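You operate a simulated robot arm through the tools that you are given. There is no shell and no other tool.

You are at the controls of a simulated two-armed robot. One attempt, no reset.

## Task
Sand the grey mark off the clamped brush, then wax the middle of its back.
Fine: use the small sanding block, the green pad and the green box; sanding block back on the green mat, pad on the black one, lid shut; it stays clamped. Set down upright: small sanding block, green pad. A coat counts when it lies all over at full strength: go over it till it gets no stronger. What is to be rubbed or washed off counts as gone when no trace of it is left.

The check looks at the end state, three seconds after you hand in, the way a careful person would. Anything else that was tipped, shoved, dropped, spilled or broken makes it a failure. A push-on lid holds only when it is set on centred and level and pressed home; a screw cap is set on level and turned clockwise until tight.

## Robot
Two 7-joint arms with fingered hands on one trunk that stands fixed in place. Base frame: the origin is at the foot of the trunk, x ahead of it, y to its left, z up; the work surface is at about z = 780. Lengths are in mm, angles in degrees, forces in N, time in s.
The left shoulder is at [68, 174, 1015], the right one opposite. With the tool pointing down near the work surface each hand reaches from about 340 to 760 mm from the base axis, measured 20 degrees to its own side. Payload 3.8 kg a hand.
The tool frame of a hand sits at the grasp point between the pads (the TCP): z along the fingers, y along the line on which they close. The tips reach 26 mm beyond it. The gripper opens to 132 mm; its body begins 73 mm behind the TCP. The gripper is a hand of 3 fingers: y runs from the thumb to the fingers, the wrist lies at [0, 0, -224] in the tool frame, and closing takes about 1.5 s.
Orientation is that of the tool frame in the base frame, as [roll, pitch, yaw] about the fixed x, y, z axes, in that order (R = Rz(yaw) Ry(pitch) Rx(roll)). With the fingers straight down and closing along the base's y, the tool's x points along the base's -x, its y along +y and its z along -z.

## Interface
- The arms move only by the tool drive_tool. It takes "left_moves", "right_moves" or both (then of equal length, played together; a hand with none holds still); each is a list of rows, each a list of 2 entries, a list of its own where there are three numbers: the shift along the tool's x, y, z in cm, then the turn, a rotation vector about the tool's x, y, z in degrees. In form: [[[tx, ty, tz], [ax, ay, az]], ...]. A call has 1 to 20 rows; each row shifts and turns the commanded pose from where the row before left it, along the tool's axes as they then stand. "left_jaw" and "right_jaw" are, for a hand that has rows, the closure, from 0 (fully open) to 1 (shut), set as the call begins (left out, the last holds). A row lasts 0.2 s, in which the tool goes at most 50 mm and 8.6 degrees; a call with a longer step from one row to the next is refused whole, and so is a gripper value outside its range. A pose out of reach is approached as far as the arm can. The call stops where the force on the tool passes 40 N (or 10 N more than at its start, if that is more) or the arm is blocked; 0.2 s more then pass. Each finger travels about 108 mm/s and halts on what it meets, pressing with about 23 N; the grip force reading is that of the motor and also rises with nothing between the fingers. The clock runs only during rows and for 0.2 s after the last one: add rows that do not move to give the fingers time. It gives the time, the measured TCP pose, the force on the tool (base axes), the opening and the grip force at its end, in the units of the frame above (readings bear some noise), with the torque about the TCP (base axes, N m) and any sound that the robot's microphone picked up, and new pictures: "views" is both (left out), scene, wrist or none (wrist: the cameras of the hands that moved).
- Cameras (640 x 400 px; columns grow to the right, rows downward): "scene" is now at [150.7, -56.3, 956.2]; the picture's right is [-0.61, -0.80, 0.00], its down [0.12, -0.09, -0.99] and it looks along [0.79, -0.60, 0.15] (base axes); focal length 214 px, centre (320, 200). "left" rides on the left gripper at [-62, 3, -92] in its tool frame; the picture's right is [-0.05, -1.00, 0.00], its down [0.83, -0.04, -0.56] and it looks along [0.55, -0.03, 0.83] (tool axes); focal length 230 px, centre (320, 200). "right" rides on the right gripper at [62, 3, -92] in its tool frame; the picture's right is [-0.05, 1.00, 0.00], its down [-0.83, -0.04, -0.56] and it looks along [-0.56, -0.03, 0.83] (tool axes); focal length 230 px, centre (320, 200).
- lift_body(by): moves the trunk up (or, below 0, down) by that many mm; the arms and the scene camera ride with it, the base frame stays. It gives what a move gives, with no picture.
- set_fingers(finger1, finger2, thumb_bend, hand): sets how far each is bent, from 0 (flat) to 1 (curled in); at 0.3 the hand is open as for a grip, at 0.7 the pads meet at the TCP. One left out holds its place. A second passes; each finger stops where it meets its share of the squeeze, and holds until it gets a number again. A gripper value or a shape takes the hand back. It gives what a move gives, with no picture; readings hold the bend of each and the force on the fingers (four entries, about 0 where the hand has none), thumb and palm.
- preshape(shape, hand): the hand has 3 fingers and takes this shape, open, in about a second: jaw (thumb against the fingers, like two jaws); tri (thumb and two fingers); tip (a fingertip pinch); poke (one finger out to press); point (the index stretched); flat (the hand flat); cup (the hand cupped); fist (a fist). The gripper value then closes the fingers along that shape, each until it touches; the sizes above hold for jaw. It gives what a move gives, with no picture.
- aim_head(pan, tilt): turns the head with the scene camera to pan (to the left, within 60 degrees either way) and tilt (down, from -29 to 69), counted from straight ahead of the robot (the tilt from the chest, where the trunk bows). It gives what a move gives, and a new picture of the scene camera.
- pixel_to_xyz(camera, pixels): for up to 12 pixels [column, row] of the newest picture of that camera ("zoom" is the newest enlarged one), the place [x, y, z] in the base frame of the surface seen there, good to about 2 mm, but the place of the scene camera against the robot may be out by one fixed shift of up to 25 mm in any direction. No time passes.
- inspect(camera, box): a new picture of the part [left, top, right, bottom] of that camera's present view, enlarged. No time passes.
- hand_in(): hands the job in; it is judged then, once.

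Unless the task says otherwise, let go and move clear before handing in.

The tools are called after "Request:" as name(argument=value, ...) on one line, values as JSON. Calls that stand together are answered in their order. drive_tool: Moves the arms, as the interface text tells. Its arguments: {"type":"object","properties":{"left_moves":{"type":"array","items":{"type":"array"}},"left_jaw":{"type":"number"},"right_moves":{"type":"array","items":{"type":"array"}},"right_jaw":{"type":"number"},"views":{"type":"string","enum":["both","scene","wrist","none"]}},"required":[]} The other tools are called the same way: lift_body (by) moves the trunk up or down; preshape (shape, hand) gives the hand a shape; set_fingers (finger1, finger2, thumb_bend, hand) moves the fingers one by one; aim_head (pan, tilt) turns the head that bears the scene camera; pixel_to_xyz (camera, pixels) gives the place of the surface under pixels of a picture; inspect (camera, box) takes an enlarged picture of a part of a camera's view; hand_in () hands the job in.

At the start:

```text
clock: 0.0
left_tool_pos: [371.5, -21.7, 1056.2]
left_ee_rot: [-179.9, 0.2, 180.0]
left_contact_force: [-0.5, 0.7, 0.0]
left_torque: [0.0, 0.01, -0.02]
left_opening: 131.8
left_grasp_force: 0.0
left_shape: jaw
left_bend: [0.3, 0.3, 0.3]
left_finger forces: [0.0, 0.1, 0.0, 0.0, 0.1, 0.0]
right_tool_pos: [293.8, -446.1, 1159.9]
right_ee_rot: [180.0, 0.1, -180.0]
right_contact_force: [-0.2, 1.1, -0.6]
right_torque: [0.0, -0.01, -0.01]
right_opening: 131.8
right_grasp_force: 0.0
right_shape: jaw
right_bend: [0.3, 0.3, 0.3]
right_finger forces: [0.0, 0.0, 0.0, 0.0, 0.0, 0.1]
trunk travel left (down, up): [-325.0, 157.0]
head pan, tilt (commanded): [-37.3, -8.6]
```

scene: 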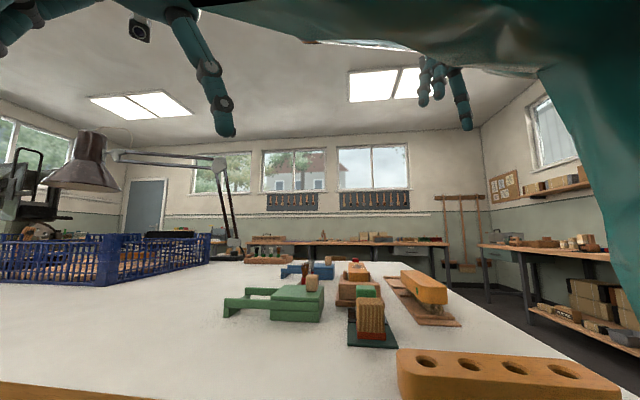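
right: 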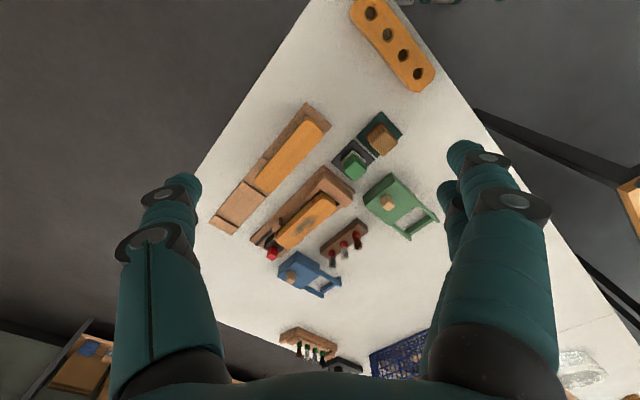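
left: 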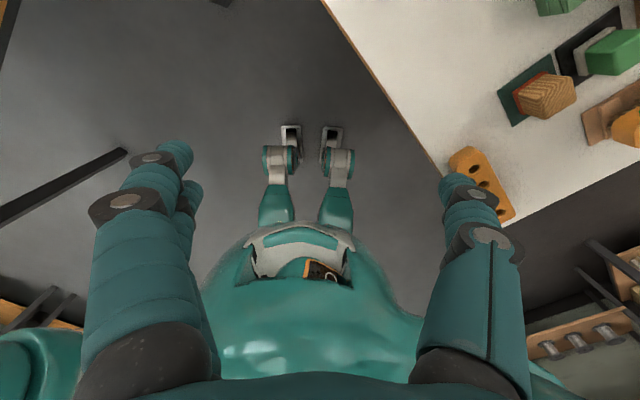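

The right wrist picture shows a table with a clamped brush (around [305,215]), green mat with sanding block ([380,135]), black mat with green pad ([352,163]), a green box ([395,205]) and a blue box. I'll tilt the head down and enlarge the wrist view to understand the layout.

Request:
aim_head(pan=-37, tilt=25)

Request:
inspect(camera="right", box=[200, 80, 460, 300])

```text
clock: 1.0
left_tool_pos: [371.0, -23.6, 1055.3]
left_ee_rot: [-179.8, 0.1, -179.9]
left_contact_force: [0.7, -0.2, 0.0]
left_torque: [-0.01, -0.02, 0.03]
left_opening: 132.0
left_grasp_force: 0.0
left_shape: jaw
left_bend: [0.3, 0.3, 0.3]
left_finger forces: [0.0, 0.0, 0.0, 0.0, 0.0, 0.0]
right_tool_pos: [293.6, -445.7, 1158.2]
right_ee_rot: [-179.9, 0.0, -180.0]
right_contact_force: [0.5, -0.3, 1.2]
right_torque: [-0.02, -0.04, 0.01]
right_opening: 132.0
right_grasp_force: 0.0
right_shape: jaw
right_bend: [0.3, 0.3, 0.3]
right_finger forces: [0.0, 0.0, 0.0, 0.0, 0.0, 0.0]
trunk travel left (down, up): [-325.0, 157.0]
head pan, tilt (commanded): [-37.0, 25.0]
```

scene: 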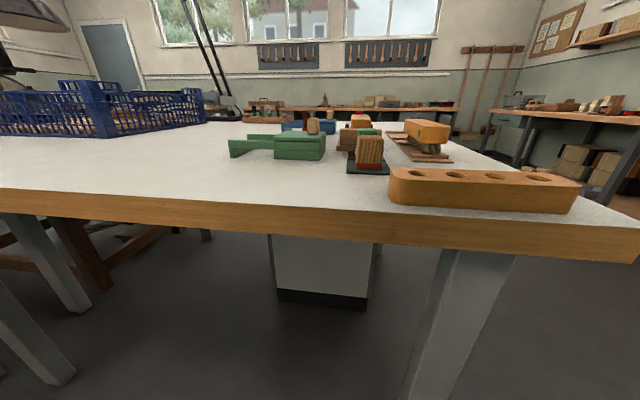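

```text
1.82 times, centred on (330, 190) of right
```

zoom: 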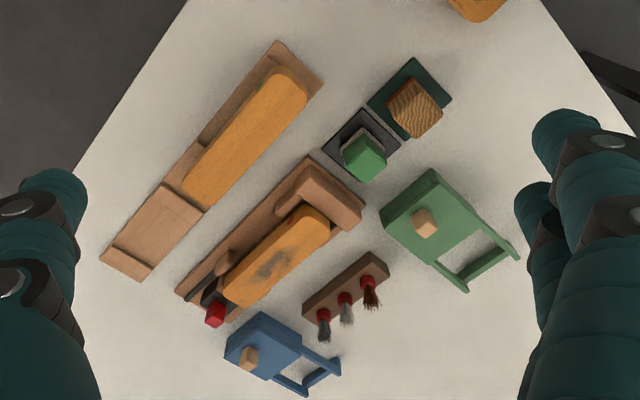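

The enlarged picture shows the clamped brush with the grey mark at zoom [270,265], and the green box with a wooden knob at [425,222] and two rails. I'll raise the trunk to get a better top view.

Request:
lift_body(by=150)

Request:
aim_head(pan=-40, tilt=30)

```text
clock: 2.7
left_tool_pos: [371.2, -22.0, 1203.9]
left_ee_rot: [-180.0, -0.1, 180.0]
left_contact_force: [-0.1, -0.6, -0.3]
left_torque: [-0.04, 0.0, 0.02]
left_opening: 131.9
left_grasp_force: 0.0
left_shape: jaw
left_bend: [0.3, 0.3, 0.3]
left_finger forces: [0.1, 0.1, 0.0, 0.0, 0.0, 0.1]
right_tool_pos: [294.0, -445.8, 1308.1]
right_ee_rot: [-179.9, -0.1, -180.0]
right_contact_force: [-0.3, 0.3, 1.2]
right_torque: [0.0, 0.05, -0.03]
right_opening: 132.3
right_grasp_force: 0.0
right_shape: jaw
right_bend: [0.3, 0.3, 0.3]
right_finger forces: [0.0, 0.0, 0.0, 0.0, 0.0, 0.1]
trunk travel left (down, up): [-475.0, 7.0]
head pan, tilt (commanded): [-37.0, 25.0]
```

```text
clock: 3.4
left_tool_pos: [372.6, -22.8, 1205.3]
left_ee_rot: [-180.0, 0.0, 179.9]
left_contact_force: [0.0, -0.5, -1.2]
left_torque: [0.0, -0.04, -0.02]
left_opening: 131.5
left_grasp_force: 0.1
left_shape: jaw
left_bend: [0.3, 0.3, 0.3]
left_finger forces: [0.1, 0.1, 0.0, 0.0, 0.0, 0.0]
right_tool_pos: [294.1, -444.8, 1309.3]
right_ee_rot: [-179.9, 0.0, -180.0]
right_contact_force: [0.2, -0.2, 0.2]
right_torque: [-0.04, 0.01, 0.03]
right_opening: 131.8
right_grasp_force: 0.1
right_shape: jaw
right_bend: [0.3, 0.3, 0.3]
right_finger forces: [0.1, 0.1, 0.0, 0.0, 0.1, 0.0]
trunk travel left (down, up): [-475.0, 7.0]
head pan, tilt (commanded): [-40.0, 30.0]
```

scene: 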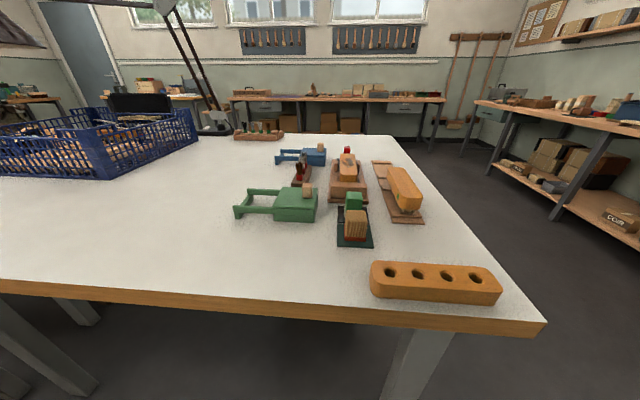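

Request:
inspect(camera="scene", box=[220, 130, 440, 267])

Request:
pixel_to_xyz(camera="scene", pixels=[[296, 200], [307, 190], [240, 215], [355, 213], [355, 241], [348, 165], [402, 180], [316, 155], [420, 265], [300, 178], [347, 150], [354, 197]])

```text
2.91 times, centred on (330, 198) of scene
```

zoom: 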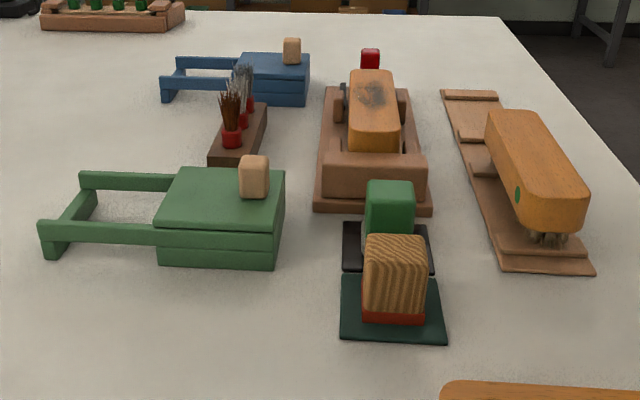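

```text
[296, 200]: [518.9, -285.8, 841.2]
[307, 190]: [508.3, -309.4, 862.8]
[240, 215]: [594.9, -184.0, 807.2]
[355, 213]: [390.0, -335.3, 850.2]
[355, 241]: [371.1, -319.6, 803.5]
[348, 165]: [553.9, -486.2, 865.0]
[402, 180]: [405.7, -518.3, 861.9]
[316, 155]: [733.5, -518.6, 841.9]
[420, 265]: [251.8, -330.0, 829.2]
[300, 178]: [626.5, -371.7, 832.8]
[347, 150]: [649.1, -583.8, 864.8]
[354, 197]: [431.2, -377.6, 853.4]
```

The zoom shows a green box with a lid with a knob at [254,176] and a frame of two rails to its left, the sanding block on the green mat [393,285] and the green pad behind it. I'll bring the right hand nearer above the green box for a closer look through its wrist camera.

Request:
drive_tool(right_moves=[[[-1.43, 1.93, 3.8], [0, 0, 0]], [[-1.43, 1.93, 3.8], [0, 0, 0]], [[-1.43, 1.93, 3.8], [0, 0, 0]], [[-1.43, 1.93, 3.8], [0, 0, 0]], [[-1.43, 1.93, 3.8], [0, 0, 0]], [[-1.43, 1.93, 3.8], [0, 0, 0]]], views="both")

```text
clock: 4.8
left_tool_pos: [372.3, -21.6, 1205.1]
left_ee_rot: [-179.8, 0.0, -179.9]
left_contact_force: [11.7, 10.5, -4.4]
left_torque: [0.39, -0.13, 0.79]
left_opening: 131.3
left_grasp_force: 0.0
left_shape: jaw
left_bend: [0.3, 0.3, 0.33]
left_finger forces: [0.0, 0.0, 0.1, 0.0, 0.0, 0.1]
right_tool_pos: [380.9, -329.4, 1077.5]
right_ee_rot: [-179.9, 0.1, 179.9]
right_contact_force: [0.2, -0.5, -0.1]
right_torque: [0.03, 0.01, -0.04]
right_opening: 132.0
right_grasp_force: 0.2
right_shape: jaw
right_bend: [0.3, 0.3, 0.3]
right_finger forces: [0.1, 0.1, 0.0, 0.0, 0.0, 0.0]
trunk travel left (down, up): [-475.0, 7.0]
head pan, tilt (commanded): [-40.0, 30.0]
```

scene: 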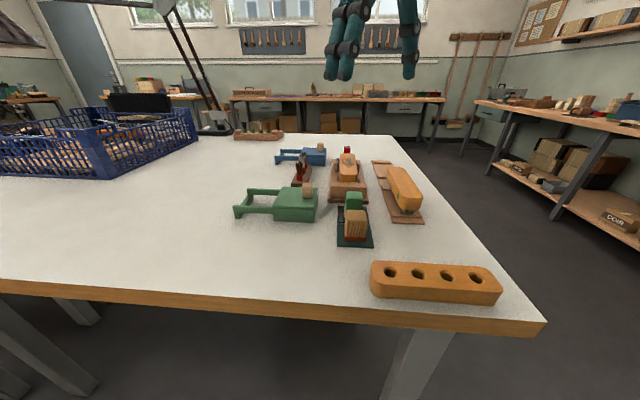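
right: 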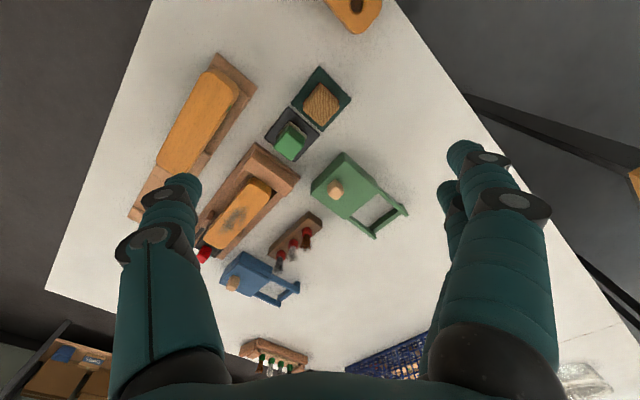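

The left hand reads about 16 N: the right arm has touched it. I'll move the left hand off to its own side, out of the way.

Request:
drive_tool(left_moves=[[[0, 4, 0], [0, 0, 0]], [[0, 4.5, 0], [0, 0, 0]], [[0, 4.5, 0], [0, 0, 0]], [[0, 4.5, 0], [0, 0, 0]], [[0, 4.5, 0], [0, 0, 0]], [[0, 4.5, 0], [0, 0, 0]]], views="both")

Request:
inspect(camera="right", box=[180, 40, 440, 280])

Request:
pixel_to_xyz(camera="right", pixels=[[336, 189], [362, 186], [321, 103], [291, 141], [327, 75], [345, 97], [262, 188], [238, 215], [244, 212], [400, 212], [276, 135], [300, 180]])

```text
clock: 6.2
left_tool_pos: [369.8, 242.0, 1204.1]
left_ee_rot: [-179.7, 0.1, -179.9]
left_contact_force: [-0.2, 0.9, -1.0]
left_torque: [0.0, -0.03, -0.01]
left_opening: 132.1
left_grasp_force: 0.1
left_shape: jaw
left_bend: [0.3, 0.3, 0.3]
left_finger forces: [0.1, 0.1, 0.0, 0.0, 0.0, 0.0]
right_tool_pos: [379.8, -328.6, 1080.9]
right_ee_rot: [-179.9, 0.2, 179.9]
right_contact_force: [-0.5, 0.3, 0.1]
right_torque: [0.01, -0.02, -0.02]
right_opening: 131.9
right_grasp_force: 0.1
right_shape: jaw
right_bend: [0.3, 0.3, 0.3]
right_finger forces: [0.1, 0.0, 0.1, 0.0, 0.0, 0.0]
trunk travel left (down, up): [-475.0, 7.0]
head pan, tilt (commanded): [-40.0, 30.0]
```

scene: 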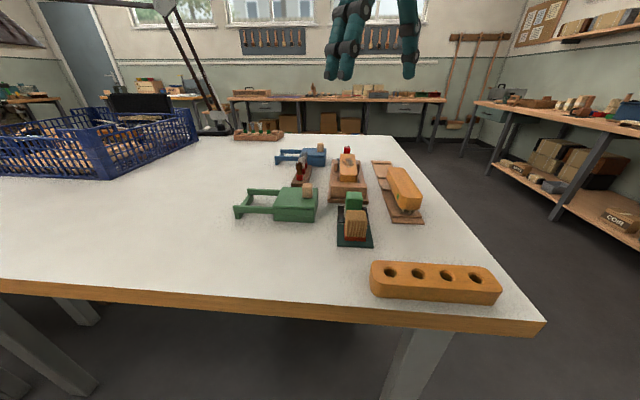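
left: 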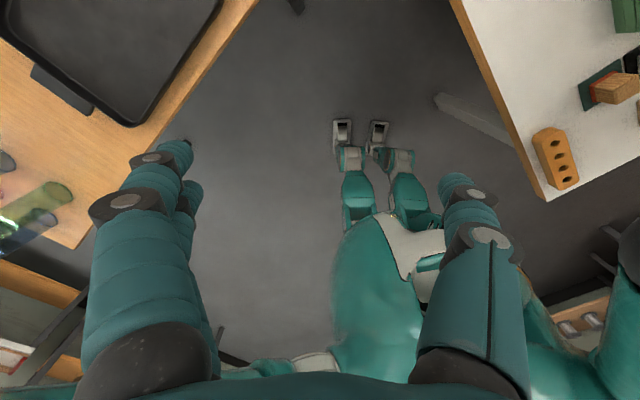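

```text
1.67 times, centred on (310, 160) of right
```

zoom: 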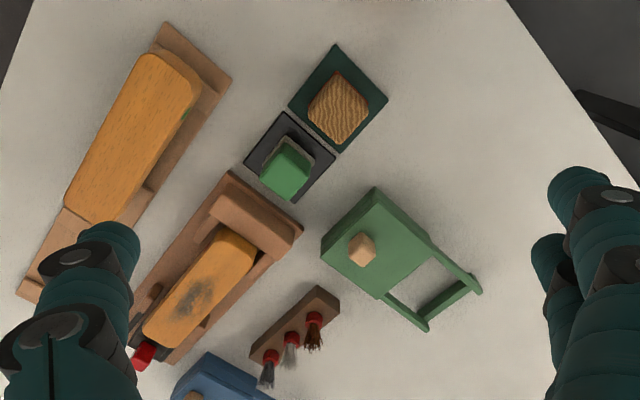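

```text
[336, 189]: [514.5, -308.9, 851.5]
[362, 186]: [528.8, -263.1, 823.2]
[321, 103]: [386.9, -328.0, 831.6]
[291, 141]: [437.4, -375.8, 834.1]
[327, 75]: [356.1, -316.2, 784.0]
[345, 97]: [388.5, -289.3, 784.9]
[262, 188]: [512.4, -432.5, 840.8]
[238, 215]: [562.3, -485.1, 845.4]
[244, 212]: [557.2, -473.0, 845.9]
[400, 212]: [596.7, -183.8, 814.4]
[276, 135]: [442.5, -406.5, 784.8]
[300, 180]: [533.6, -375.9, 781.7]
```

The right wrist view gives accurate places: knob at [514,-309,851], brush top around [560,-480,845], block at [387,-328,832], pad at [437,-376,834]. I'll zoom in on the green box to see how its lid works.

Request:
inspect(camera="scene", box=[225, 170, 335, 235])

Request:
inspect(camera="right", box=[295, 140, 420, 250])

Request:
inspect(camera="right", box=[190, 130, 310, 270])

Request:
inspect(camera="right", box=[250, 50, 370, 180])

Request:
inspect(camera="scene", box=[325, 170, 385, 255])

```text
5.82 times, centred on (280, 202) of scene
```

zoom: 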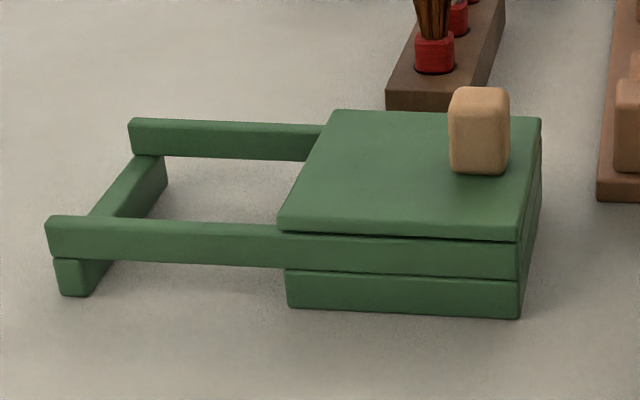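

```text
3.64 times, centred on (358, 195) of right
```

zoom: 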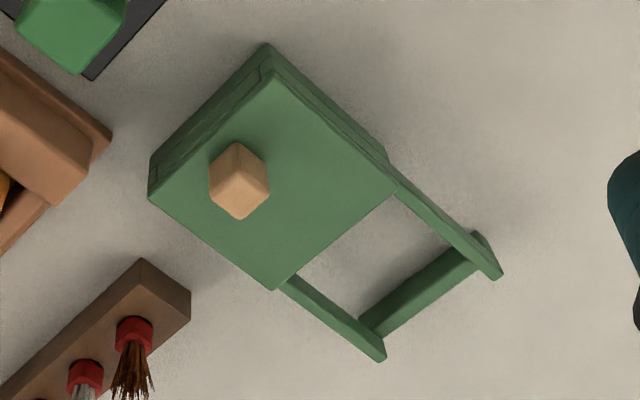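

```text
2.86 times, centred on (250, 200) of right
```

zoom: 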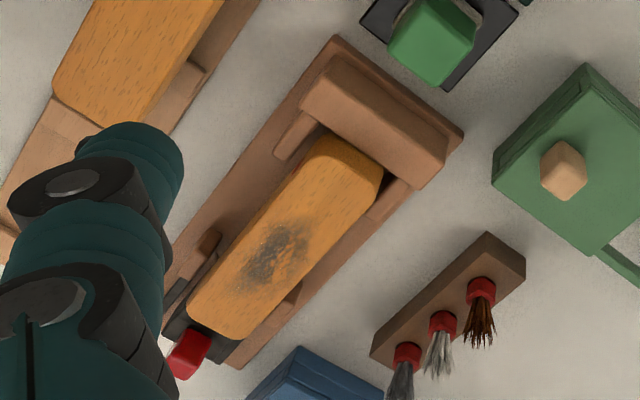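

```text
3.08 times, centred on (310, 115) of right
```

zoom: 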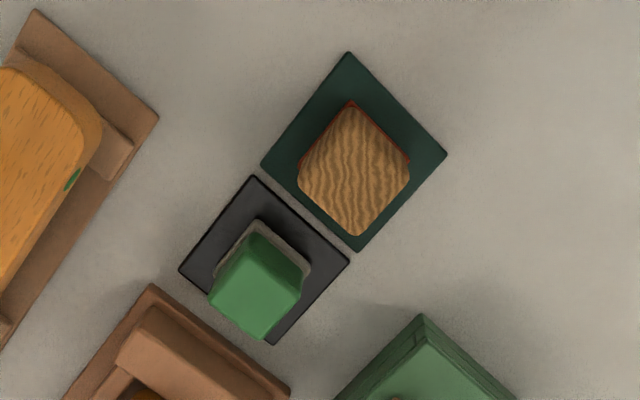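

```text
4.71 times, centred on (355, 212) of scene
```

zoom: 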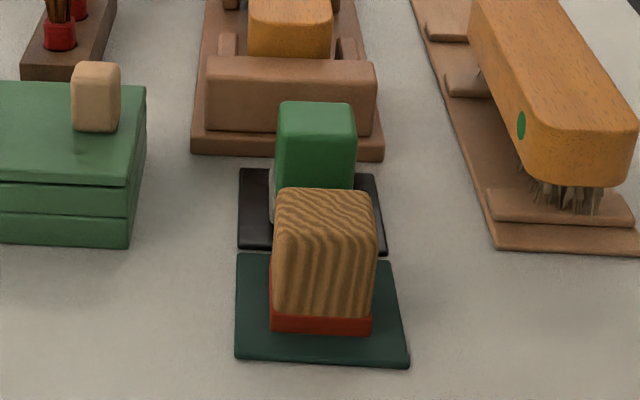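

The green box has a sliding lid that runs on two rails, away from the knob end. I'll measure the lid corners, rails, knob, block and pad in the right wrist picture.

Request:
pixel_to_xyz(camera="right", pixels=[[344.3, 161.5], [312.5, 194], [345, 217], [376, 191.5], [402, 211], [383, 238], [386, 229], [335, 183], [331, 191], [336, 197], [342, 190], [337, 190]])

Request:
pixel_to_xyz(camera="right", pixels=[[324, 86], [308, 104], [308, 107], [325, 124], [341, 103], [341, 99], [322, 108], [293, 122], [281, 142], [294, 158], [306, 144], [293, 140]])

Request:
pixel_to_xyz(camera="right", pixels=[[255, 178], [268, 192], [278, 182], [272, 179], [217, 241], [236, 246], [247, 222], [232, 230], [254, 231], [260, 211], [245, 212], [239, 215]])

```text
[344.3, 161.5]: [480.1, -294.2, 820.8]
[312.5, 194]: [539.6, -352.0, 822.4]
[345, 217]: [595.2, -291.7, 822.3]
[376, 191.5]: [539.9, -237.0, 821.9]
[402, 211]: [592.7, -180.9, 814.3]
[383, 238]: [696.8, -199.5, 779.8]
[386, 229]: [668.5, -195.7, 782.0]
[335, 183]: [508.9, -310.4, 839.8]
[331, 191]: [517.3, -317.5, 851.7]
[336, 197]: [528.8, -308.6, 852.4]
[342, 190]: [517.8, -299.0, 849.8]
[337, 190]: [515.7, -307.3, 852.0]
```

```text
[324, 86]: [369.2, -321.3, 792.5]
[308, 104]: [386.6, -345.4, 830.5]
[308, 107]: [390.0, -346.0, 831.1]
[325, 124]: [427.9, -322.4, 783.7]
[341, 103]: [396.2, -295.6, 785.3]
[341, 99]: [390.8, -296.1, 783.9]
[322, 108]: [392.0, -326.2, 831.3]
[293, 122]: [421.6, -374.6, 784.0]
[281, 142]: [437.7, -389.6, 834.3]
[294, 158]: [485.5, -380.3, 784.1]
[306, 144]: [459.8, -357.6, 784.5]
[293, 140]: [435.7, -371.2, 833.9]
```

```text
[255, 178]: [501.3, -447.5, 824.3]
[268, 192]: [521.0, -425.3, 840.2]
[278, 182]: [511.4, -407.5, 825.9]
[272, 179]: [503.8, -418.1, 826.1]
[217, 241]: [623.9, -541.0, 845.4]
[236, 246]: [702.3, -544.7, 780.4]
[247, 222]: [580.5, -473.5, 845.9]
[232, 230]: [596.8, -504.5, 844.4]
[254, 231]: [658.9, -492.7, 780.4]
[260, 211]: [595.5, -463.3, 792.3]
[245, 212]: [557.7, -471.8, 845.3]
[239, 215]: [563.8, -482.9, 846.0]
```

The lid is an 82 mm square at z≈822 turned 45°, knob at about [517,-308], and it should slide along (+x,+y). I'll turn the right hand 45° to line up with the objects, going down a bit toward the block.

Request:
drive_tool(right_moves=[[[0, 0, 0], [0, 0, 7.5]], [[0, 0, 0], [0, 0, 7.5]], [[0, 0, 0], [0, 0, 7.5]], [[0, 0, 0], [0, 0, 7.5]], [[0, 0, 0], [0, 0, 7.5]], [[0, 0, 0], [0, 0, 7.5]], [[0, 0, 4], [0, 0, 0]], [[0, 0, 4], [0, 0, 0]], [[0, 0, 0], [0, 0, 0]]], views="both")

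```text
clock: 8.2
left_tool_pos: [370.1, 240.3, 1203.6]
left_ee_rot: [-179.9, 0.1, -180.0]
left_contact_force: [-0.4, -0.4, -0.1]
left_torque: [-0.05, 0.0, 0.0]
left_opening: 131.8
left_grasp_force: 0.1
left_shape: jaw
left_bend: [0.3, 0.3, 0.3]
left_finger forces: [0.1, 0.0, 0.0, 0.0, 0.0, 0.0]
right_tool_pos: [379.7, -329.7, 1000.4]
right_ee_rot: [-179.9, 0.0, 135.0]
right_contact_force: [-0.4, -0.3, -0.8]
right_torque: [-0.02, 0.05, 0.02]
right_opening: 131.9
right_grasp_force: 0.0
right_shape: jaw
right_bend: [0.3, 0.3, 0.3]
right_finger forces: [0.0, 0.1, 0.0, 0.1, 0.1, 0.1]
trunk travel left (down, up): [-475.0, 7.0]
head pan, tilt (commanded): [-40.0, 30.0]
```

scene: 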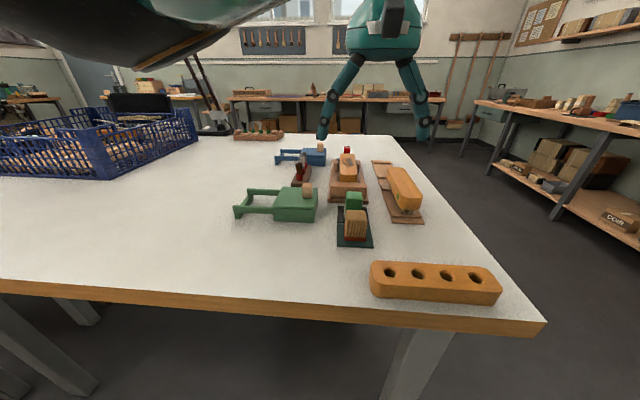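
right: 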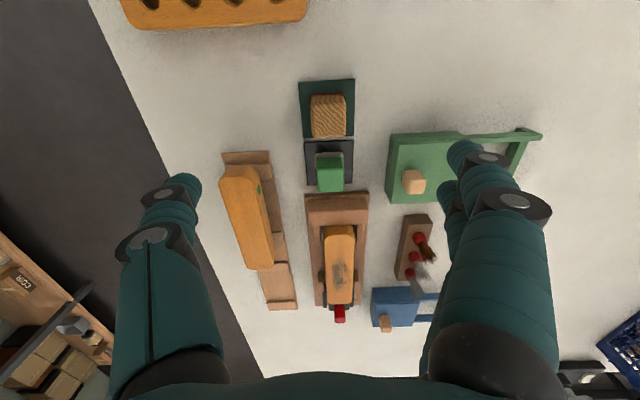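

The hand now lines up with the row of block [329,115], pad [330,172] and brush [340,265]. I'll zoom in and measure more exactly.

Request:
inspect(camera="right", box=[280, 70, 380, 200])

Request:
inspect(camera="right", box=[290, 180, 390, 330])

Request:
pixel_to_xyz(camera="right", pixels=[[329, 122], [313, 100], [346, 100], [312, 133], [347, 132], [300, 85], [354, 81], [354, 135], [302, 138], [318, 160], [330, 175], [341, 187]])

Request:
pixel_to_xyz(camera="right", pixels=[[330, 230], [352, 230], [330, 300], [350, 300], [341, 270], [329, 265], [353, 265], [340, 302], [320, 275], [360, 275], [340, 205], [338, 227]])

```text
3.08 times, centred on (330, 135) of right
```

zoom: 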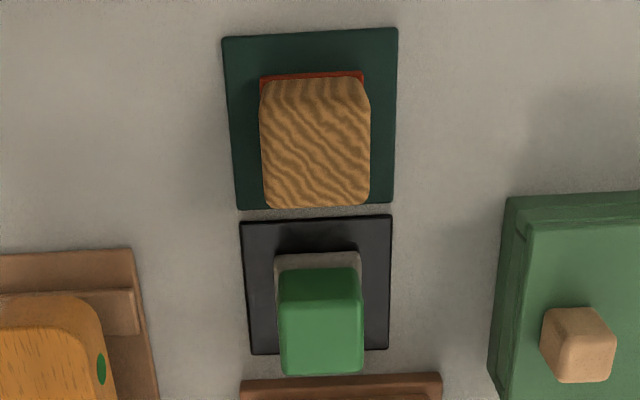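

```text
2.67 times, centred on (340, 255) of right
```

zoom: 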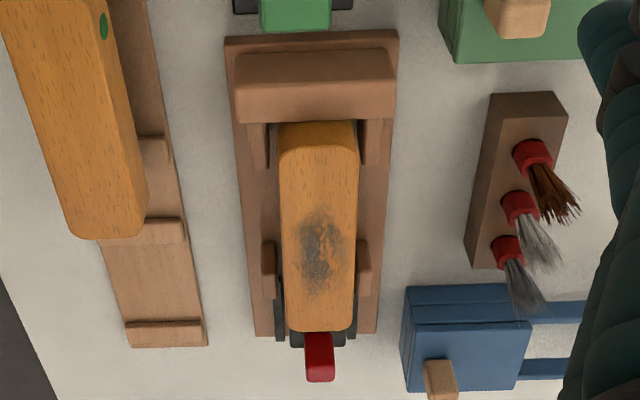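

```text
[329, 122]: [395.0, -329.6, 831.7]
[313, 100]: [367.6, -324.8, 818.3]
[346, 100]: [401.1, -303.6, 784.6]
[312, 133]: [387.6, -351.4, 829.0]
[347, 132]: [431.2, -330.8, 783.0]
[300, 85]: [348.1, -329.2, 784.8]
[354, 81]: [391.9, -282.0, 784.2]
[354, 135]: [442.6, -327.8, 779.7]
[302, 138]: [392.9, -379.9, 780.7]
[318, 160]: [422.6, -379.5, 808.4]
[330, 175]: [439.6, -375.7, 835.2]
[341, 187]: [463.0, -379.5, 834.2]
```

```text
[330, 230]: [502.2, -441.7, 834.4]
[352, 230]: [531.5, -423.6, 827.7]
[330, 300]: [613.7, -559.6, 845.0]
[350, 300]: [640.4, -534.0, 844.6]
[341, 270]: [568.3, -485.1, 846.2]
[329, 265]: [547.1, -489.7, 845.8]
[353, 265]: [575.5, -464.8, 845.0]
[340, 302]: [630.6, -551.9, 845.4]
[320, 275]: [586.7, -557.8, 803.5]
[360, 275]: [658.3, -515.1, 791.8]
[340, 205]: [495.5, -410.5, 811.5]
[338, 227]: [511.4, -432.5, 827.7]
```

The block centre is about [393,-328] with top at 831 and width about 40 mm; the grey mark is in the middle of the brush's back near [573,-492,845]. I'll part-close the right jaw and go down above the block.

Request:
drive_tool(right_moves=[[[-0.39, 0.53, 3], [0, 0, 0]], [[-0.39, 0.53, 3], [0, 0, 0]], [[0, 0, 3], [0, 0, 0]], [[0, 0, 0], [0, 0, 0]]], right_jaw=0.4, views="both")

```text
clock: 9.2
left_tool_pos: [369.0, 241.6, 1204.0]
left_ee_rot: [-179.9, 0.1, 180.0]
left_contact_force: [-0.2, 0.1, 0.1]
left_torque: [-0.01, 0.04, -0.02]
left_opening: 132.1
left_grasp_force: 0.0
left_shape: jaw
left_bend: [0.3, 0.3, 0.3]
left_finger forces: [0.1, 0.0, 0.1, 0.0, 0.0, 0.0]
right_tool_pos: [394.1, -330.1, 912.7]
right_ee_rot: [180.0, 0.2, 134.8]
right_contact_force: [0.2, -0.8, 0.6]
right_torque: [0.0, -0.04, 0.0]
right_opening: 79.5
right_grasp_force: 0.0
right_shape: jaw
right_bend: [0.71, 0.71, 0.71]
right_finger forces: [0.0, 0.0, 0.1, 0.0, 0.1, 0.0]
trunk travel left (down, up): [-475.0, 7.0]
head pan, tilt (commanded): [-40.0, 30.0]
```

scene: 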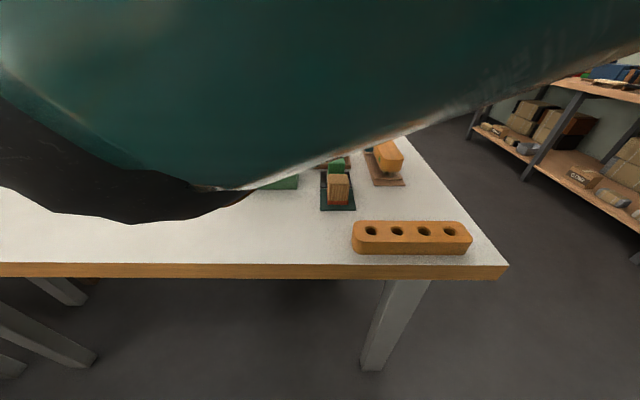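
right: 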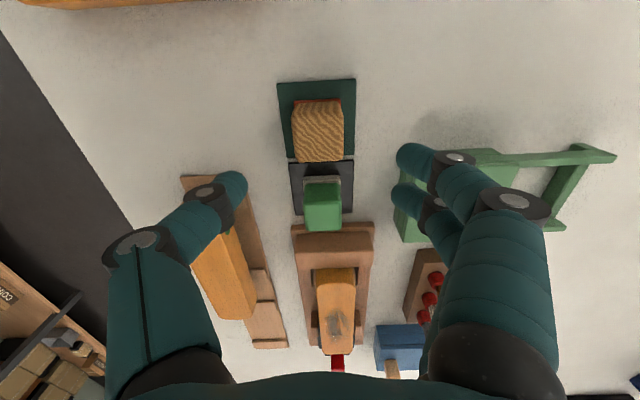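

The jaw is now about 80 mm open above the block, but the scene view shifted and a teal arm part fills its upper half, so the right elbow may be leaning on the head. I'll look from the left wrist camera before going on.

Request:
inspect(camera="left", box=[0, 0, 640, 400])

Request:
inspect(camera="scene", box=[0, 0, 640, 400])

Request:
pixel_to_xyz(camera="scene", pixels=[[100, 100], [200, 150], [100, 200], [300, 100], [400, 60], [500, 20], [337, 188], [400, 232], [390, 158]])

```text
1.00 times, centred on (320, 200) of left (not enlarged: the box is as wide or as high as the picture)
```

zoom: 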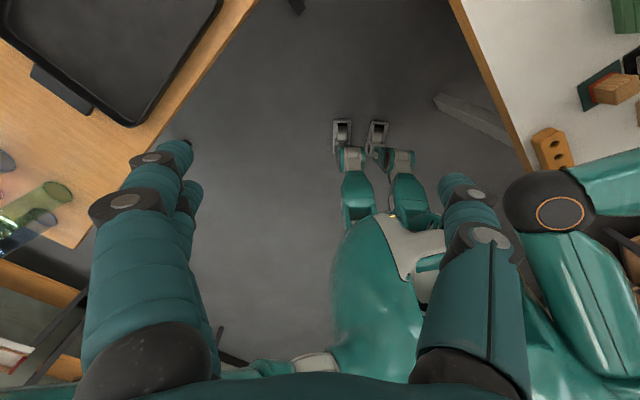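

```text
1.00 times, centred on (320, 200) of scene (not enlarged: the box is as wide or as high as the picture)
```

zoom: 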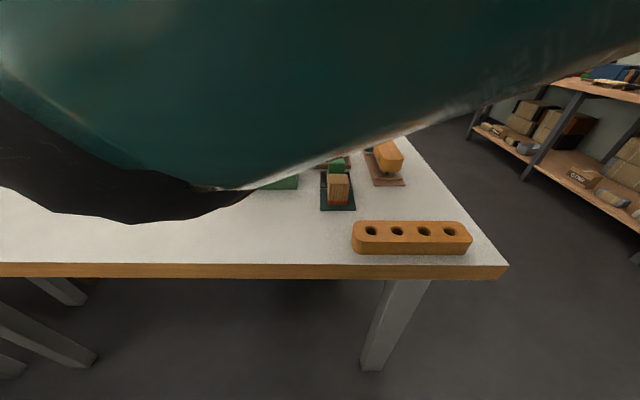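

```text
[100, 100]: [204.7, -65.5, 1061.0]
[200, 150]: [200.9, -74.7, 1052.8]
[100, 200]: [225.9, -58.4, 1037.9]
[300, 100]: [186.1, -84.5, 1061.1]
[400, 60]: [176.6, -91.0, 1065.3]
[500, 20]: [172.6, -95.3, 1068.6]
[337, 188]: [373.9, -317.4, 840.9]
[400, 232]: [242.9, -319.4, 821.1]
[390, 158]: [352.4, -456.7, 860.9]
```

The left view shows the right elbow swung inward in front of the chest at about [220,-60,1050], close to the head. I'd like the elbow outward, so I'll lift clear and turn the hand the other way round (toward yaw 225 and on), watching the arm.

Request:
drive_tool(right_moves=[[[0, 0, -4], [0, 0, 0]], [[0, 0, -4], [0, 0, -6]], [[0, 0, -2], [0, 0, -8]], [[0, 0, 0], [0, 0, -8]], [[0, 0, 0], [0, 0, -8]], [[0, 0, 0], [0, 0, -8]], [[0, 0, 0], [0, 0, -8]], [[0, 0, 0], [0, 0, -8]], [[0, 0, 0], [0, 0, -8]], [[0, 0, 0], [0, 0, -8]], [[0, 0, 0], [0, 0, -8]], [[0, 0, 0], [0, 0, -8]], [[0, 0, 0], [0, 0, -4]]], views="both")

Request:
inspect(camera="left", box=[0, 0, 640, 400])

```text
clock: 12.0
left_tool_pos: [370.6, 241.3, 1204.4]
left_ee_rot: [-179.8, 0.1, -180.0]
left_contact_force: [0.6, 0.5, -1.0]
left_torque: [-0.03, 0.03, 0.0]
left_opening: 131.9
left_grasp_force: 0.2
left_shape: jaw
left_bend: [0.3, 0.3, 0.3]
left_finger forces: [0.0, 0.0, 0.1, 0.1, 0.1, 0.0]
right_tool_pos: [392.2, -328.1, 1010.5]
right_ee_rot: [-179.9, 0.0, -134.8]
right_contact_force: [-0.8, 0.4, 0.1]
right_torque: [0.0, 0.0, -0.01]
right_opening: 79.9
right_grasp_force: 0.0
right_shape: jaw
right_bend: [0.71, 0.71, 0.71]
right_finger forces: [0.0, 0.0, 0.1, 0.0, 0.0, 0.0]
trunk travel left (down, up): [-475.0, 7.0]
head pan, tilt (commanded): [-40.0, 30.0]
```

scene: 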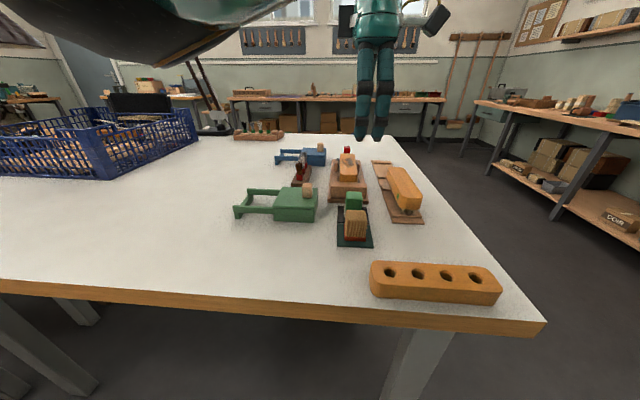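
right: 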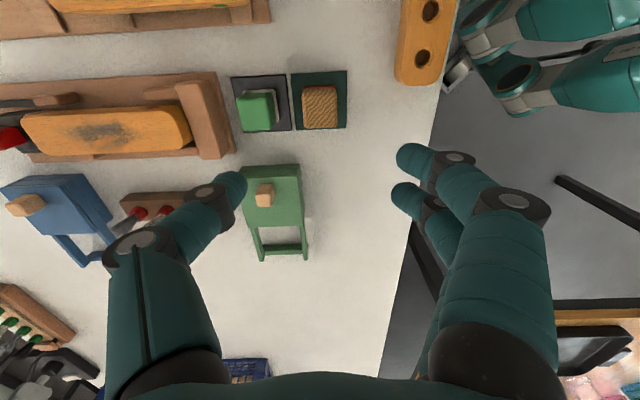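

```text
1.00 times, centred on (320, 200) of left (not enlarged: the box is as wide or as high as the picture)
```

zoom: 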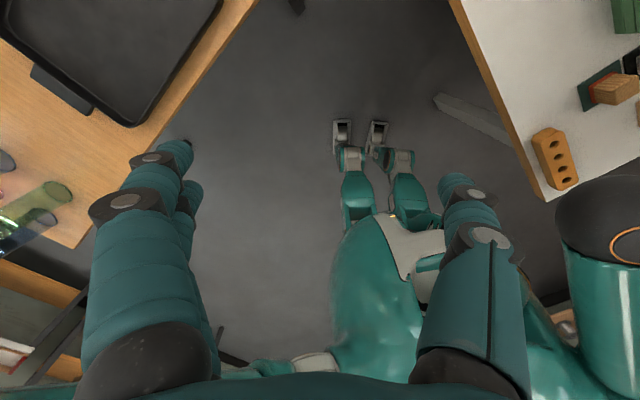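

The scene view is back to normal and the elbow went higher and less inward. I'll keep turning the same way to yaw −45, which also closes the jaw across the row.

Request:
drive_tool(right_moves=[[[0, 0, 0], [0, 0, -8]], [[0, 0, 0], [0, 0, -8]], [[0, 0, 0], [0, 0, -8]], [[0, 0, 0], [0, 0, -8]], [[0, 0, 0], [0, 0, -8]], [[0, 0, 0], [0, 0, -8]], [[0, 0, 0], [0, 0, -8]], [[0, 0, 0], [0, 0, -8]], [[0, 0, 0], [0, 0, -8]], [[0, 0, 0], [0, 0, -8]], [[0, 0, 0], [0, 0, -8]], [[0, 0, 0], [0, 0, -2]]], views="both")

Request:
inspect(camera="left", box=[0, 0, 640, 400])

```text
clock: 14.6
left_tool_pos: [368.6, 241.7, 1203.5]
left_ee_rot: [-179.9, 0.2, 180.0]
left_contact_force: [-1.1, -0.2, -0.3]
left_torque: [0.0, -0.02, 0.0]
left_opening: 132.1
left_grasp_force: 0.1
left_shape: jaw
left_bend: [0.3, 0.3, 0.3]
left_finger forces: [0.1, 0.0, 0.0, 0.1, 0.1, 0.0]
right_tool_pos: [392.1, -328.5, 1010.7]
right_ee_rot: [-179.9, 0.0, -44.9]
right_contact_force: [0.0, -0.1, -0.3]
right_torque: [0.02, 0.0, 0.03]
right_opening: 79.8
right_grasp_force: 0.1
right_shape: jaw
right_bend: [0.71, 0.71, 0.71]
right_finger forces: [0.0, 0.0, 0.0, 0.1, 0.0, 0.0]
trunk travel left (down, up): [-475.0, 7.0]
head pan, tilt (commanded): [-40.0, 30.0]
```

scene: 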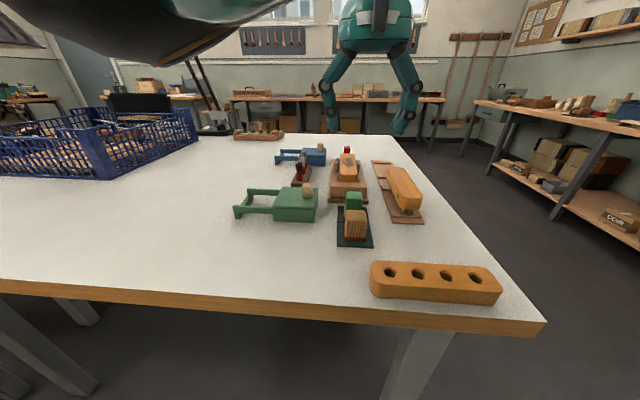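
right: 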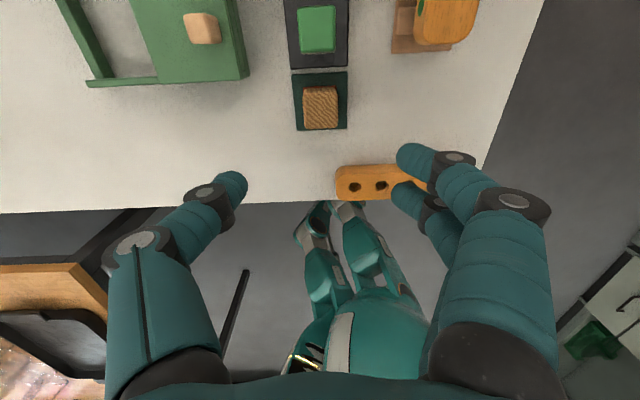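

```text
1.00 times, centred on (320, 200) of left (not enlarged: the box is as wide or as high as the picture)
```

zoom: 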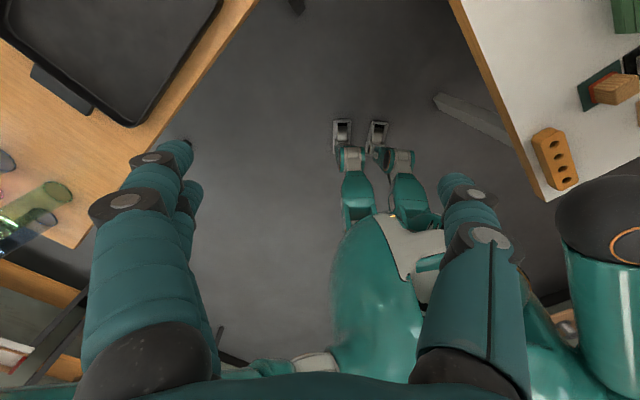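

The elbow only depends on hand height relative to the shoulder, so lowering the trunk instead of the arm will keep it clear of the head. Before turning back to yaw 135 I'll measure block [320,108] and pad [317,30] from this opposite viewpoint.

Request:
inspect(camera="right", box=[270, 0, 370, 140])

Request:
pixel_to_xyz(camera="right", pixels=[[320, 108], [306, 92], [335, 90], [308, 124], [334, 122], [320, 92], [316, 30], [303, 14], [331, 12], [304, 48], [331, 46], [203, 28]])

```text
2.86 times, centred on (320, 70) of right
```

zoom: 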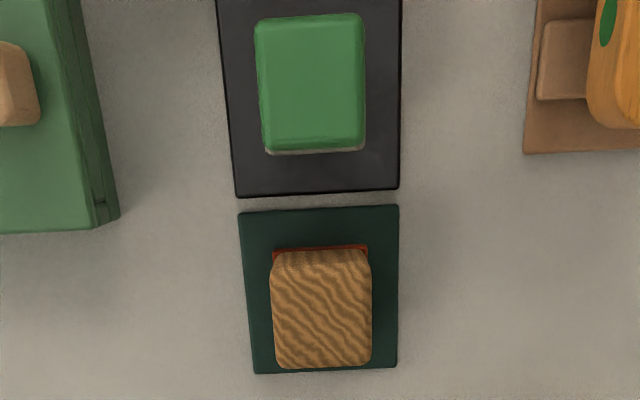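

```text
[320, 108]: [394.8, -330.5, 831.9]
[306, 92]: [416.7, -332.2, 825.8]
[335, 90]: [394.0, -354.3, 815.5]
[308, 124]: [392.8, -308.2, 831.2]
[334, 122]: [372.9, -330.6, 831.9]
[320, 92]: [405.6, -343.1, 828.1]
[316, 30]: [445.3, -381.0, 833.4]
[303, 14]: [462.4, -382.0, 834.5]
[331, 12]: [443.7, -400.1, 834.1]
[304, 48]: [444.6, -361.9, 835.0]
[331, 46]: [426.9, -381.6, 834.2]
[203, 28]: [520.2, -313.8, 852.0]
```

The block is a 38×39 mm square centred near [394,-330.5], exactly aligned with yaw −45/135; the pad is at about [444,-381]. I'll turn back to yaw 135 above the block, then lower the trunk.

Request:
drive_tool(right_moves=[[[0.28, 0, 0], [0, 0, 8.2]], [[0, 0, 0], [0, 0, 8.2]], [[0, 0, 0], [0, 0, 8.2]], [[0, 0, 0], [0, 0, 8.2]], [[0, 0, 0], [0, 0, 8.2]], [[0, 0, 0], [0, 0, 8.2]], [[0, 0, 0], [0, 0, 8.2]], [[0, 0, 0], [0, 0, 8.2]], [[0, 0, 0], [0, 0, 8.2]], [[0, 0, 0], [0, 0, 8.2]], [[0, 0, 0], [0, 0, 8.2]], [[0, 0, 0], [0, 0, 8.2]], [[0, 0, 0], [0, 0, 8.2]], [[0, 0, 0], [0, 0, 8.2]], [[0, 0, 0], [0, 0, 8.2]], [[0, 0, 0], [0, 0, 8.2]], [[0, 0, 0], [0, 0, 8.2]], [[0, 0, 0], [0, 0, 8.2]], [[0, 0, 0], [0, 0, 8.2]], [[0, 0, 0], [0, 0, 8.2]]], views="none")

Request:
drive_tool(right_moves=[[[0, 0, 0], [0, 0, 8]], [[0, 0, 0], [0, 0, 7.9]], [[0, 0, 0], [0, 0, 0]]], views="none")

Request:
lift_body(by=-135)

Request:
drive_tool(right_moves=[[[0, 0, 0], [0, 0, 0]]], views="both")

```text
clock: 18.8
left_tool_pos: [369.6, 240.9, 1203.7]
left_ee_rot: [-179.9, 0.1, -179.9]
left_contact_force: [-0.5, 0.9, -0.6]
left_torque: [0.01, -0.02, -0.01]
left_opening: 132.0
left_grasp_force: 0.1
left_shape: jaw
left_bend: [0.3, 0.3, 0.3]
left_finger forces: [0.1, 0.1, 0.1, 0.0, 0.0, 0.0]
right_tool_pos: [395.1, -330.8, 1010.7]
right_ee_rot: [180.0, 0.2, 150.9]
right_contact_force: [0.6, -0.1, 0.0]
right_torque: [-0.03, 0.01, 0.0]
right_opening: 79.7
right_grasp_force: 0.1
right_shape: jaw
right_bend: [0.71, 0.71, 0.71]
right_finger forces: [0.0, 0.0, 0.1, 0.1, 0.0, 0.1]
trunk travel left (down, up): [-475.0, 7.0]
head pan, tilt (commanded): [-40.0, 30.0]
```

```text
clock: 19.6
left_tool_pos: [369.6, 241.4, 1203.6]
left_ee_rot: [-179.9, 0.1, 180.0]
left_contact_force: [1.4, 0.3, -0.4]
left_torque: [0.02, 0.01, 0.03]
left_opening: 131.7
left_grasp_force: 0.0
left_shape: jaw
left_bend: [0.3, 0.3, 0.3]
left_finger forces: [0.0, 0.0, 0.0, 0.0, 0.0, 0.0]
right_tool_pos: [395.3, -329.5, 1011.0]
right_ee_rot: [179.9, 0.2, 135.1]
right_contact_force: [0.3, -0.9, -1.0]
right_torque: [-0.01, 0.03, -0.02]
right_opening: 79.7
right_grasp_force: 0.0
right_shape: jaw
right_bend: [0.71, 0.71, 0.71]
right_finger forces: [0.0, 0.0, 0.1, 0.0, 0.0, 0.0]
trunk travel left (down, up): [-475.0, 7.0]
head pan, tilt (commanded): [-40.0, 30.0]
```

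```text
clock: 21.2
left_tool_pos: [371.2, 241.8, 1070.2]
left_ee_rot: [-179.9, 0.1, -180.0]
left_contact_force: [-0.1, 0.3, 0.4]
left_torque: [0.03, -0.05, 0.01]
left_opening: 132.0
left_grasp_force: 0.1
left_shape: jaw
left_bend: [0.3, 0.3, 0.3]
left_finger forces: [0.0, 0.0, 0.1, 0.0, 0.0, 0.0]
right_tool_pos: [395.1, -330.4, 877.3]
right_ee_rot: [-179.9, 0.1, 135.1]
right_contact_force: [-0.3, 0.3, 0.5]
right_torque: [0.01, 0.0, 0.02]
right_opening: 79.9
right_grasp_force: 0.0
right_shape: jaw
right_bend: [0.71, 0.71, 0.71]
right_finger forces: [0.0, 0.1, 0.0, 0.0, 0.0, 0.1]
trunk travel left (down, up): [-340.0, 142.0]
head pan, tilt (commanded): [-40.0, 30.0]
```

```text
clock: 21.6
left_tool_pos: [371.3, 242.0, 1069.4]
left_ee_rot: [-179.8, 0.0, -179.9]
left_contact_force: [0.4, 1.1, 0.2]
left_torque: [-0.01, -0.01, 0.03]
left_opening: 131.7
left_grasp_force: 0.0
left_shape: jaw
left_bend: [0.3, 0.3, 0.3]
left_finger forces: [0.0, 0.1, 0.1, 0.1, 0.1, 0.0]
right_tool_pos: [395.6, -329.5, 875.5]
right_ee_rot: [-180.0, 0.1, 135.2]
right_contact_force: [0.1, -0.7, 0.3]
right_torque: [-0.04, 0.03, -0.02]
right_opening: 79.7
right_grasp_force: 0.0
right_shape: jaw
right_bend: [0.71, 0.71, 0.71]
right_finger forces: [0.1, 0.1, 0.1, 0.0, 0.1, 0.1]
trunk travel left (down, up): [-340.0, 142.0]
head pan, tilt (commanded): [-40.0, 30.0]
```

scene: 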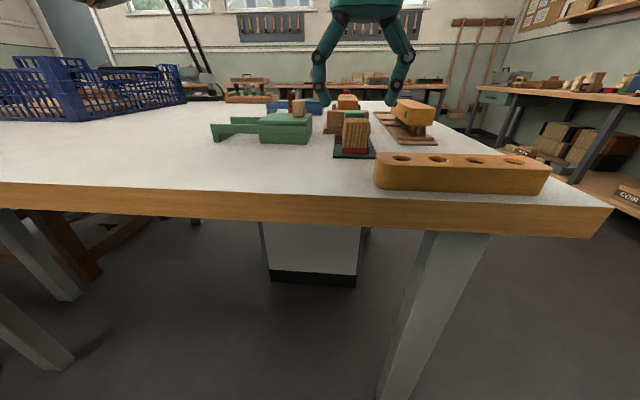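
right: 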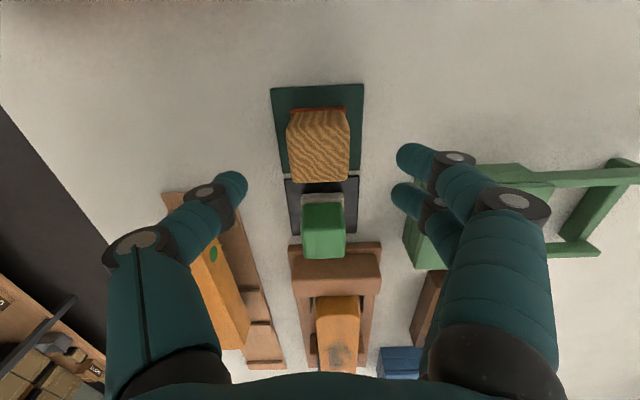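

The trunk descent went smoothly and TCP is 44 mm above the block top. I'll check the block's exact place in this close view before going down.

Request:
inspect(camera="right", box=[255, 70, 385, 270])

Request:
pixel_to_xyz(camera="right", pixels=[[319, 150], [292, 128], [346, 128], [294, 178], [347, 178], [320, 115], [320, 120], [320, 181], [322, 232], [306, 205], [343, 205], [322, 255]])

```text
2.00 times, centred on (320, 170) of right
```

zoom: 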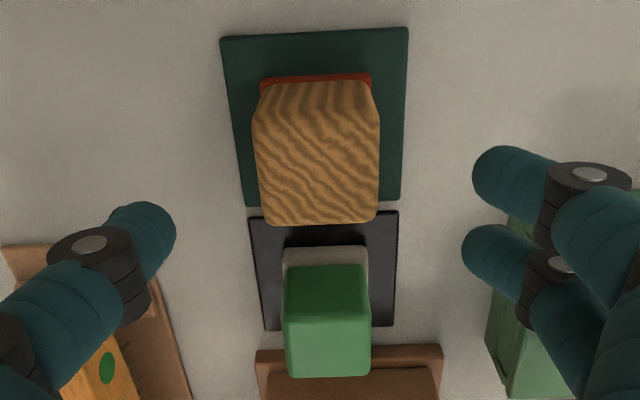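

```text
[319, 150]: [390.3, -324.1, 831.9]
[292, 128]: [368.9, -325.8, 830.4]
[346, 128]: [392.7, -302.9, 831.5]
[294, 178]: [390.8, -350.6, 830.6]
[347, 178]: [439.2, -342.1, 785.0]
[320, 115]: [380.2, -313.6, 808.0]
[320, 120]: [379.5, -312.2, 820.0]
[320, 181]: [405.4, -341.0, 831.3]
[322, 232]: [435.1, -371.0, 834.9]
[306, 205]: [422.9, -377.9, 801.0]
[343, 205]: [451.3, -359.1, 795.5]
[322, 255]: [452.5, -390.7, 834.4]
```

The TCP is centred across the block. I'll shift 1.5 mm toward the robot side and go down to z≈822 with the tips about 12 mm above the mat.

Request:
drive_tool(right_moves=[[[0.15, 0, 1], [0, 0, 0]], [[0, 0, 1], [0, 0, 0]], [[0, 0, 1], [0, 0, 0]], [[0, 0, 1], [0, 0, 0]], [[0, 0, 1], [0, 0, 0]], [[0, 0, 0.35], [0, 0, 0]], [[0, 0, 0], [0, 0, 0]]], views="both")

```text
clock: 23.2
left_tool_pos: [372.2, 242.0, 1070.6]
left_ee_rot: [-179.9, 0.0, -180.0]
left_contact_force: [-0.2, -0.5, -0.4]
left_torque: [-0.01, 0.04, 0.05]
left_opening: 131.8
left_grasp_force: 0.1
left_shape: jaw
left_bend: [0.3, 0.3, 0.3]
left_finger forces: [0.0, 0.1, 0.1, 0.1, 0.1, 0.0]
right_tool_pos: [392.6, -329.0, 822.5]
right_ee_rot: [-180.0, 0.2, 135.1]
right_contact_force: [-0.5, -0.4, -0.3]
right_torque: [-0.01, 0.0, -0.01]
right_opening: 79.8
right_grasp_force: 0.0
right_shape: jaw
right_bend: [0.71, 0.71, 0.71]
right_finger forces: [0.0, 0.0, 0.0, 0.0, 0.0, 0.1]
trunk travel left (down, up): [-340.0, 142.0]
head pan, tilt (commanded): [-40.0, 30.0]
```

scene: 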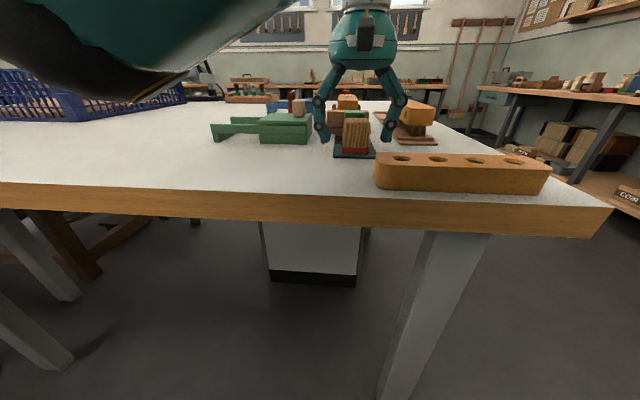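
right: 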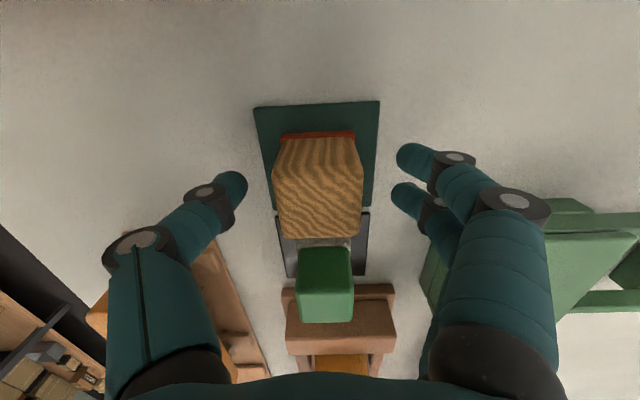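

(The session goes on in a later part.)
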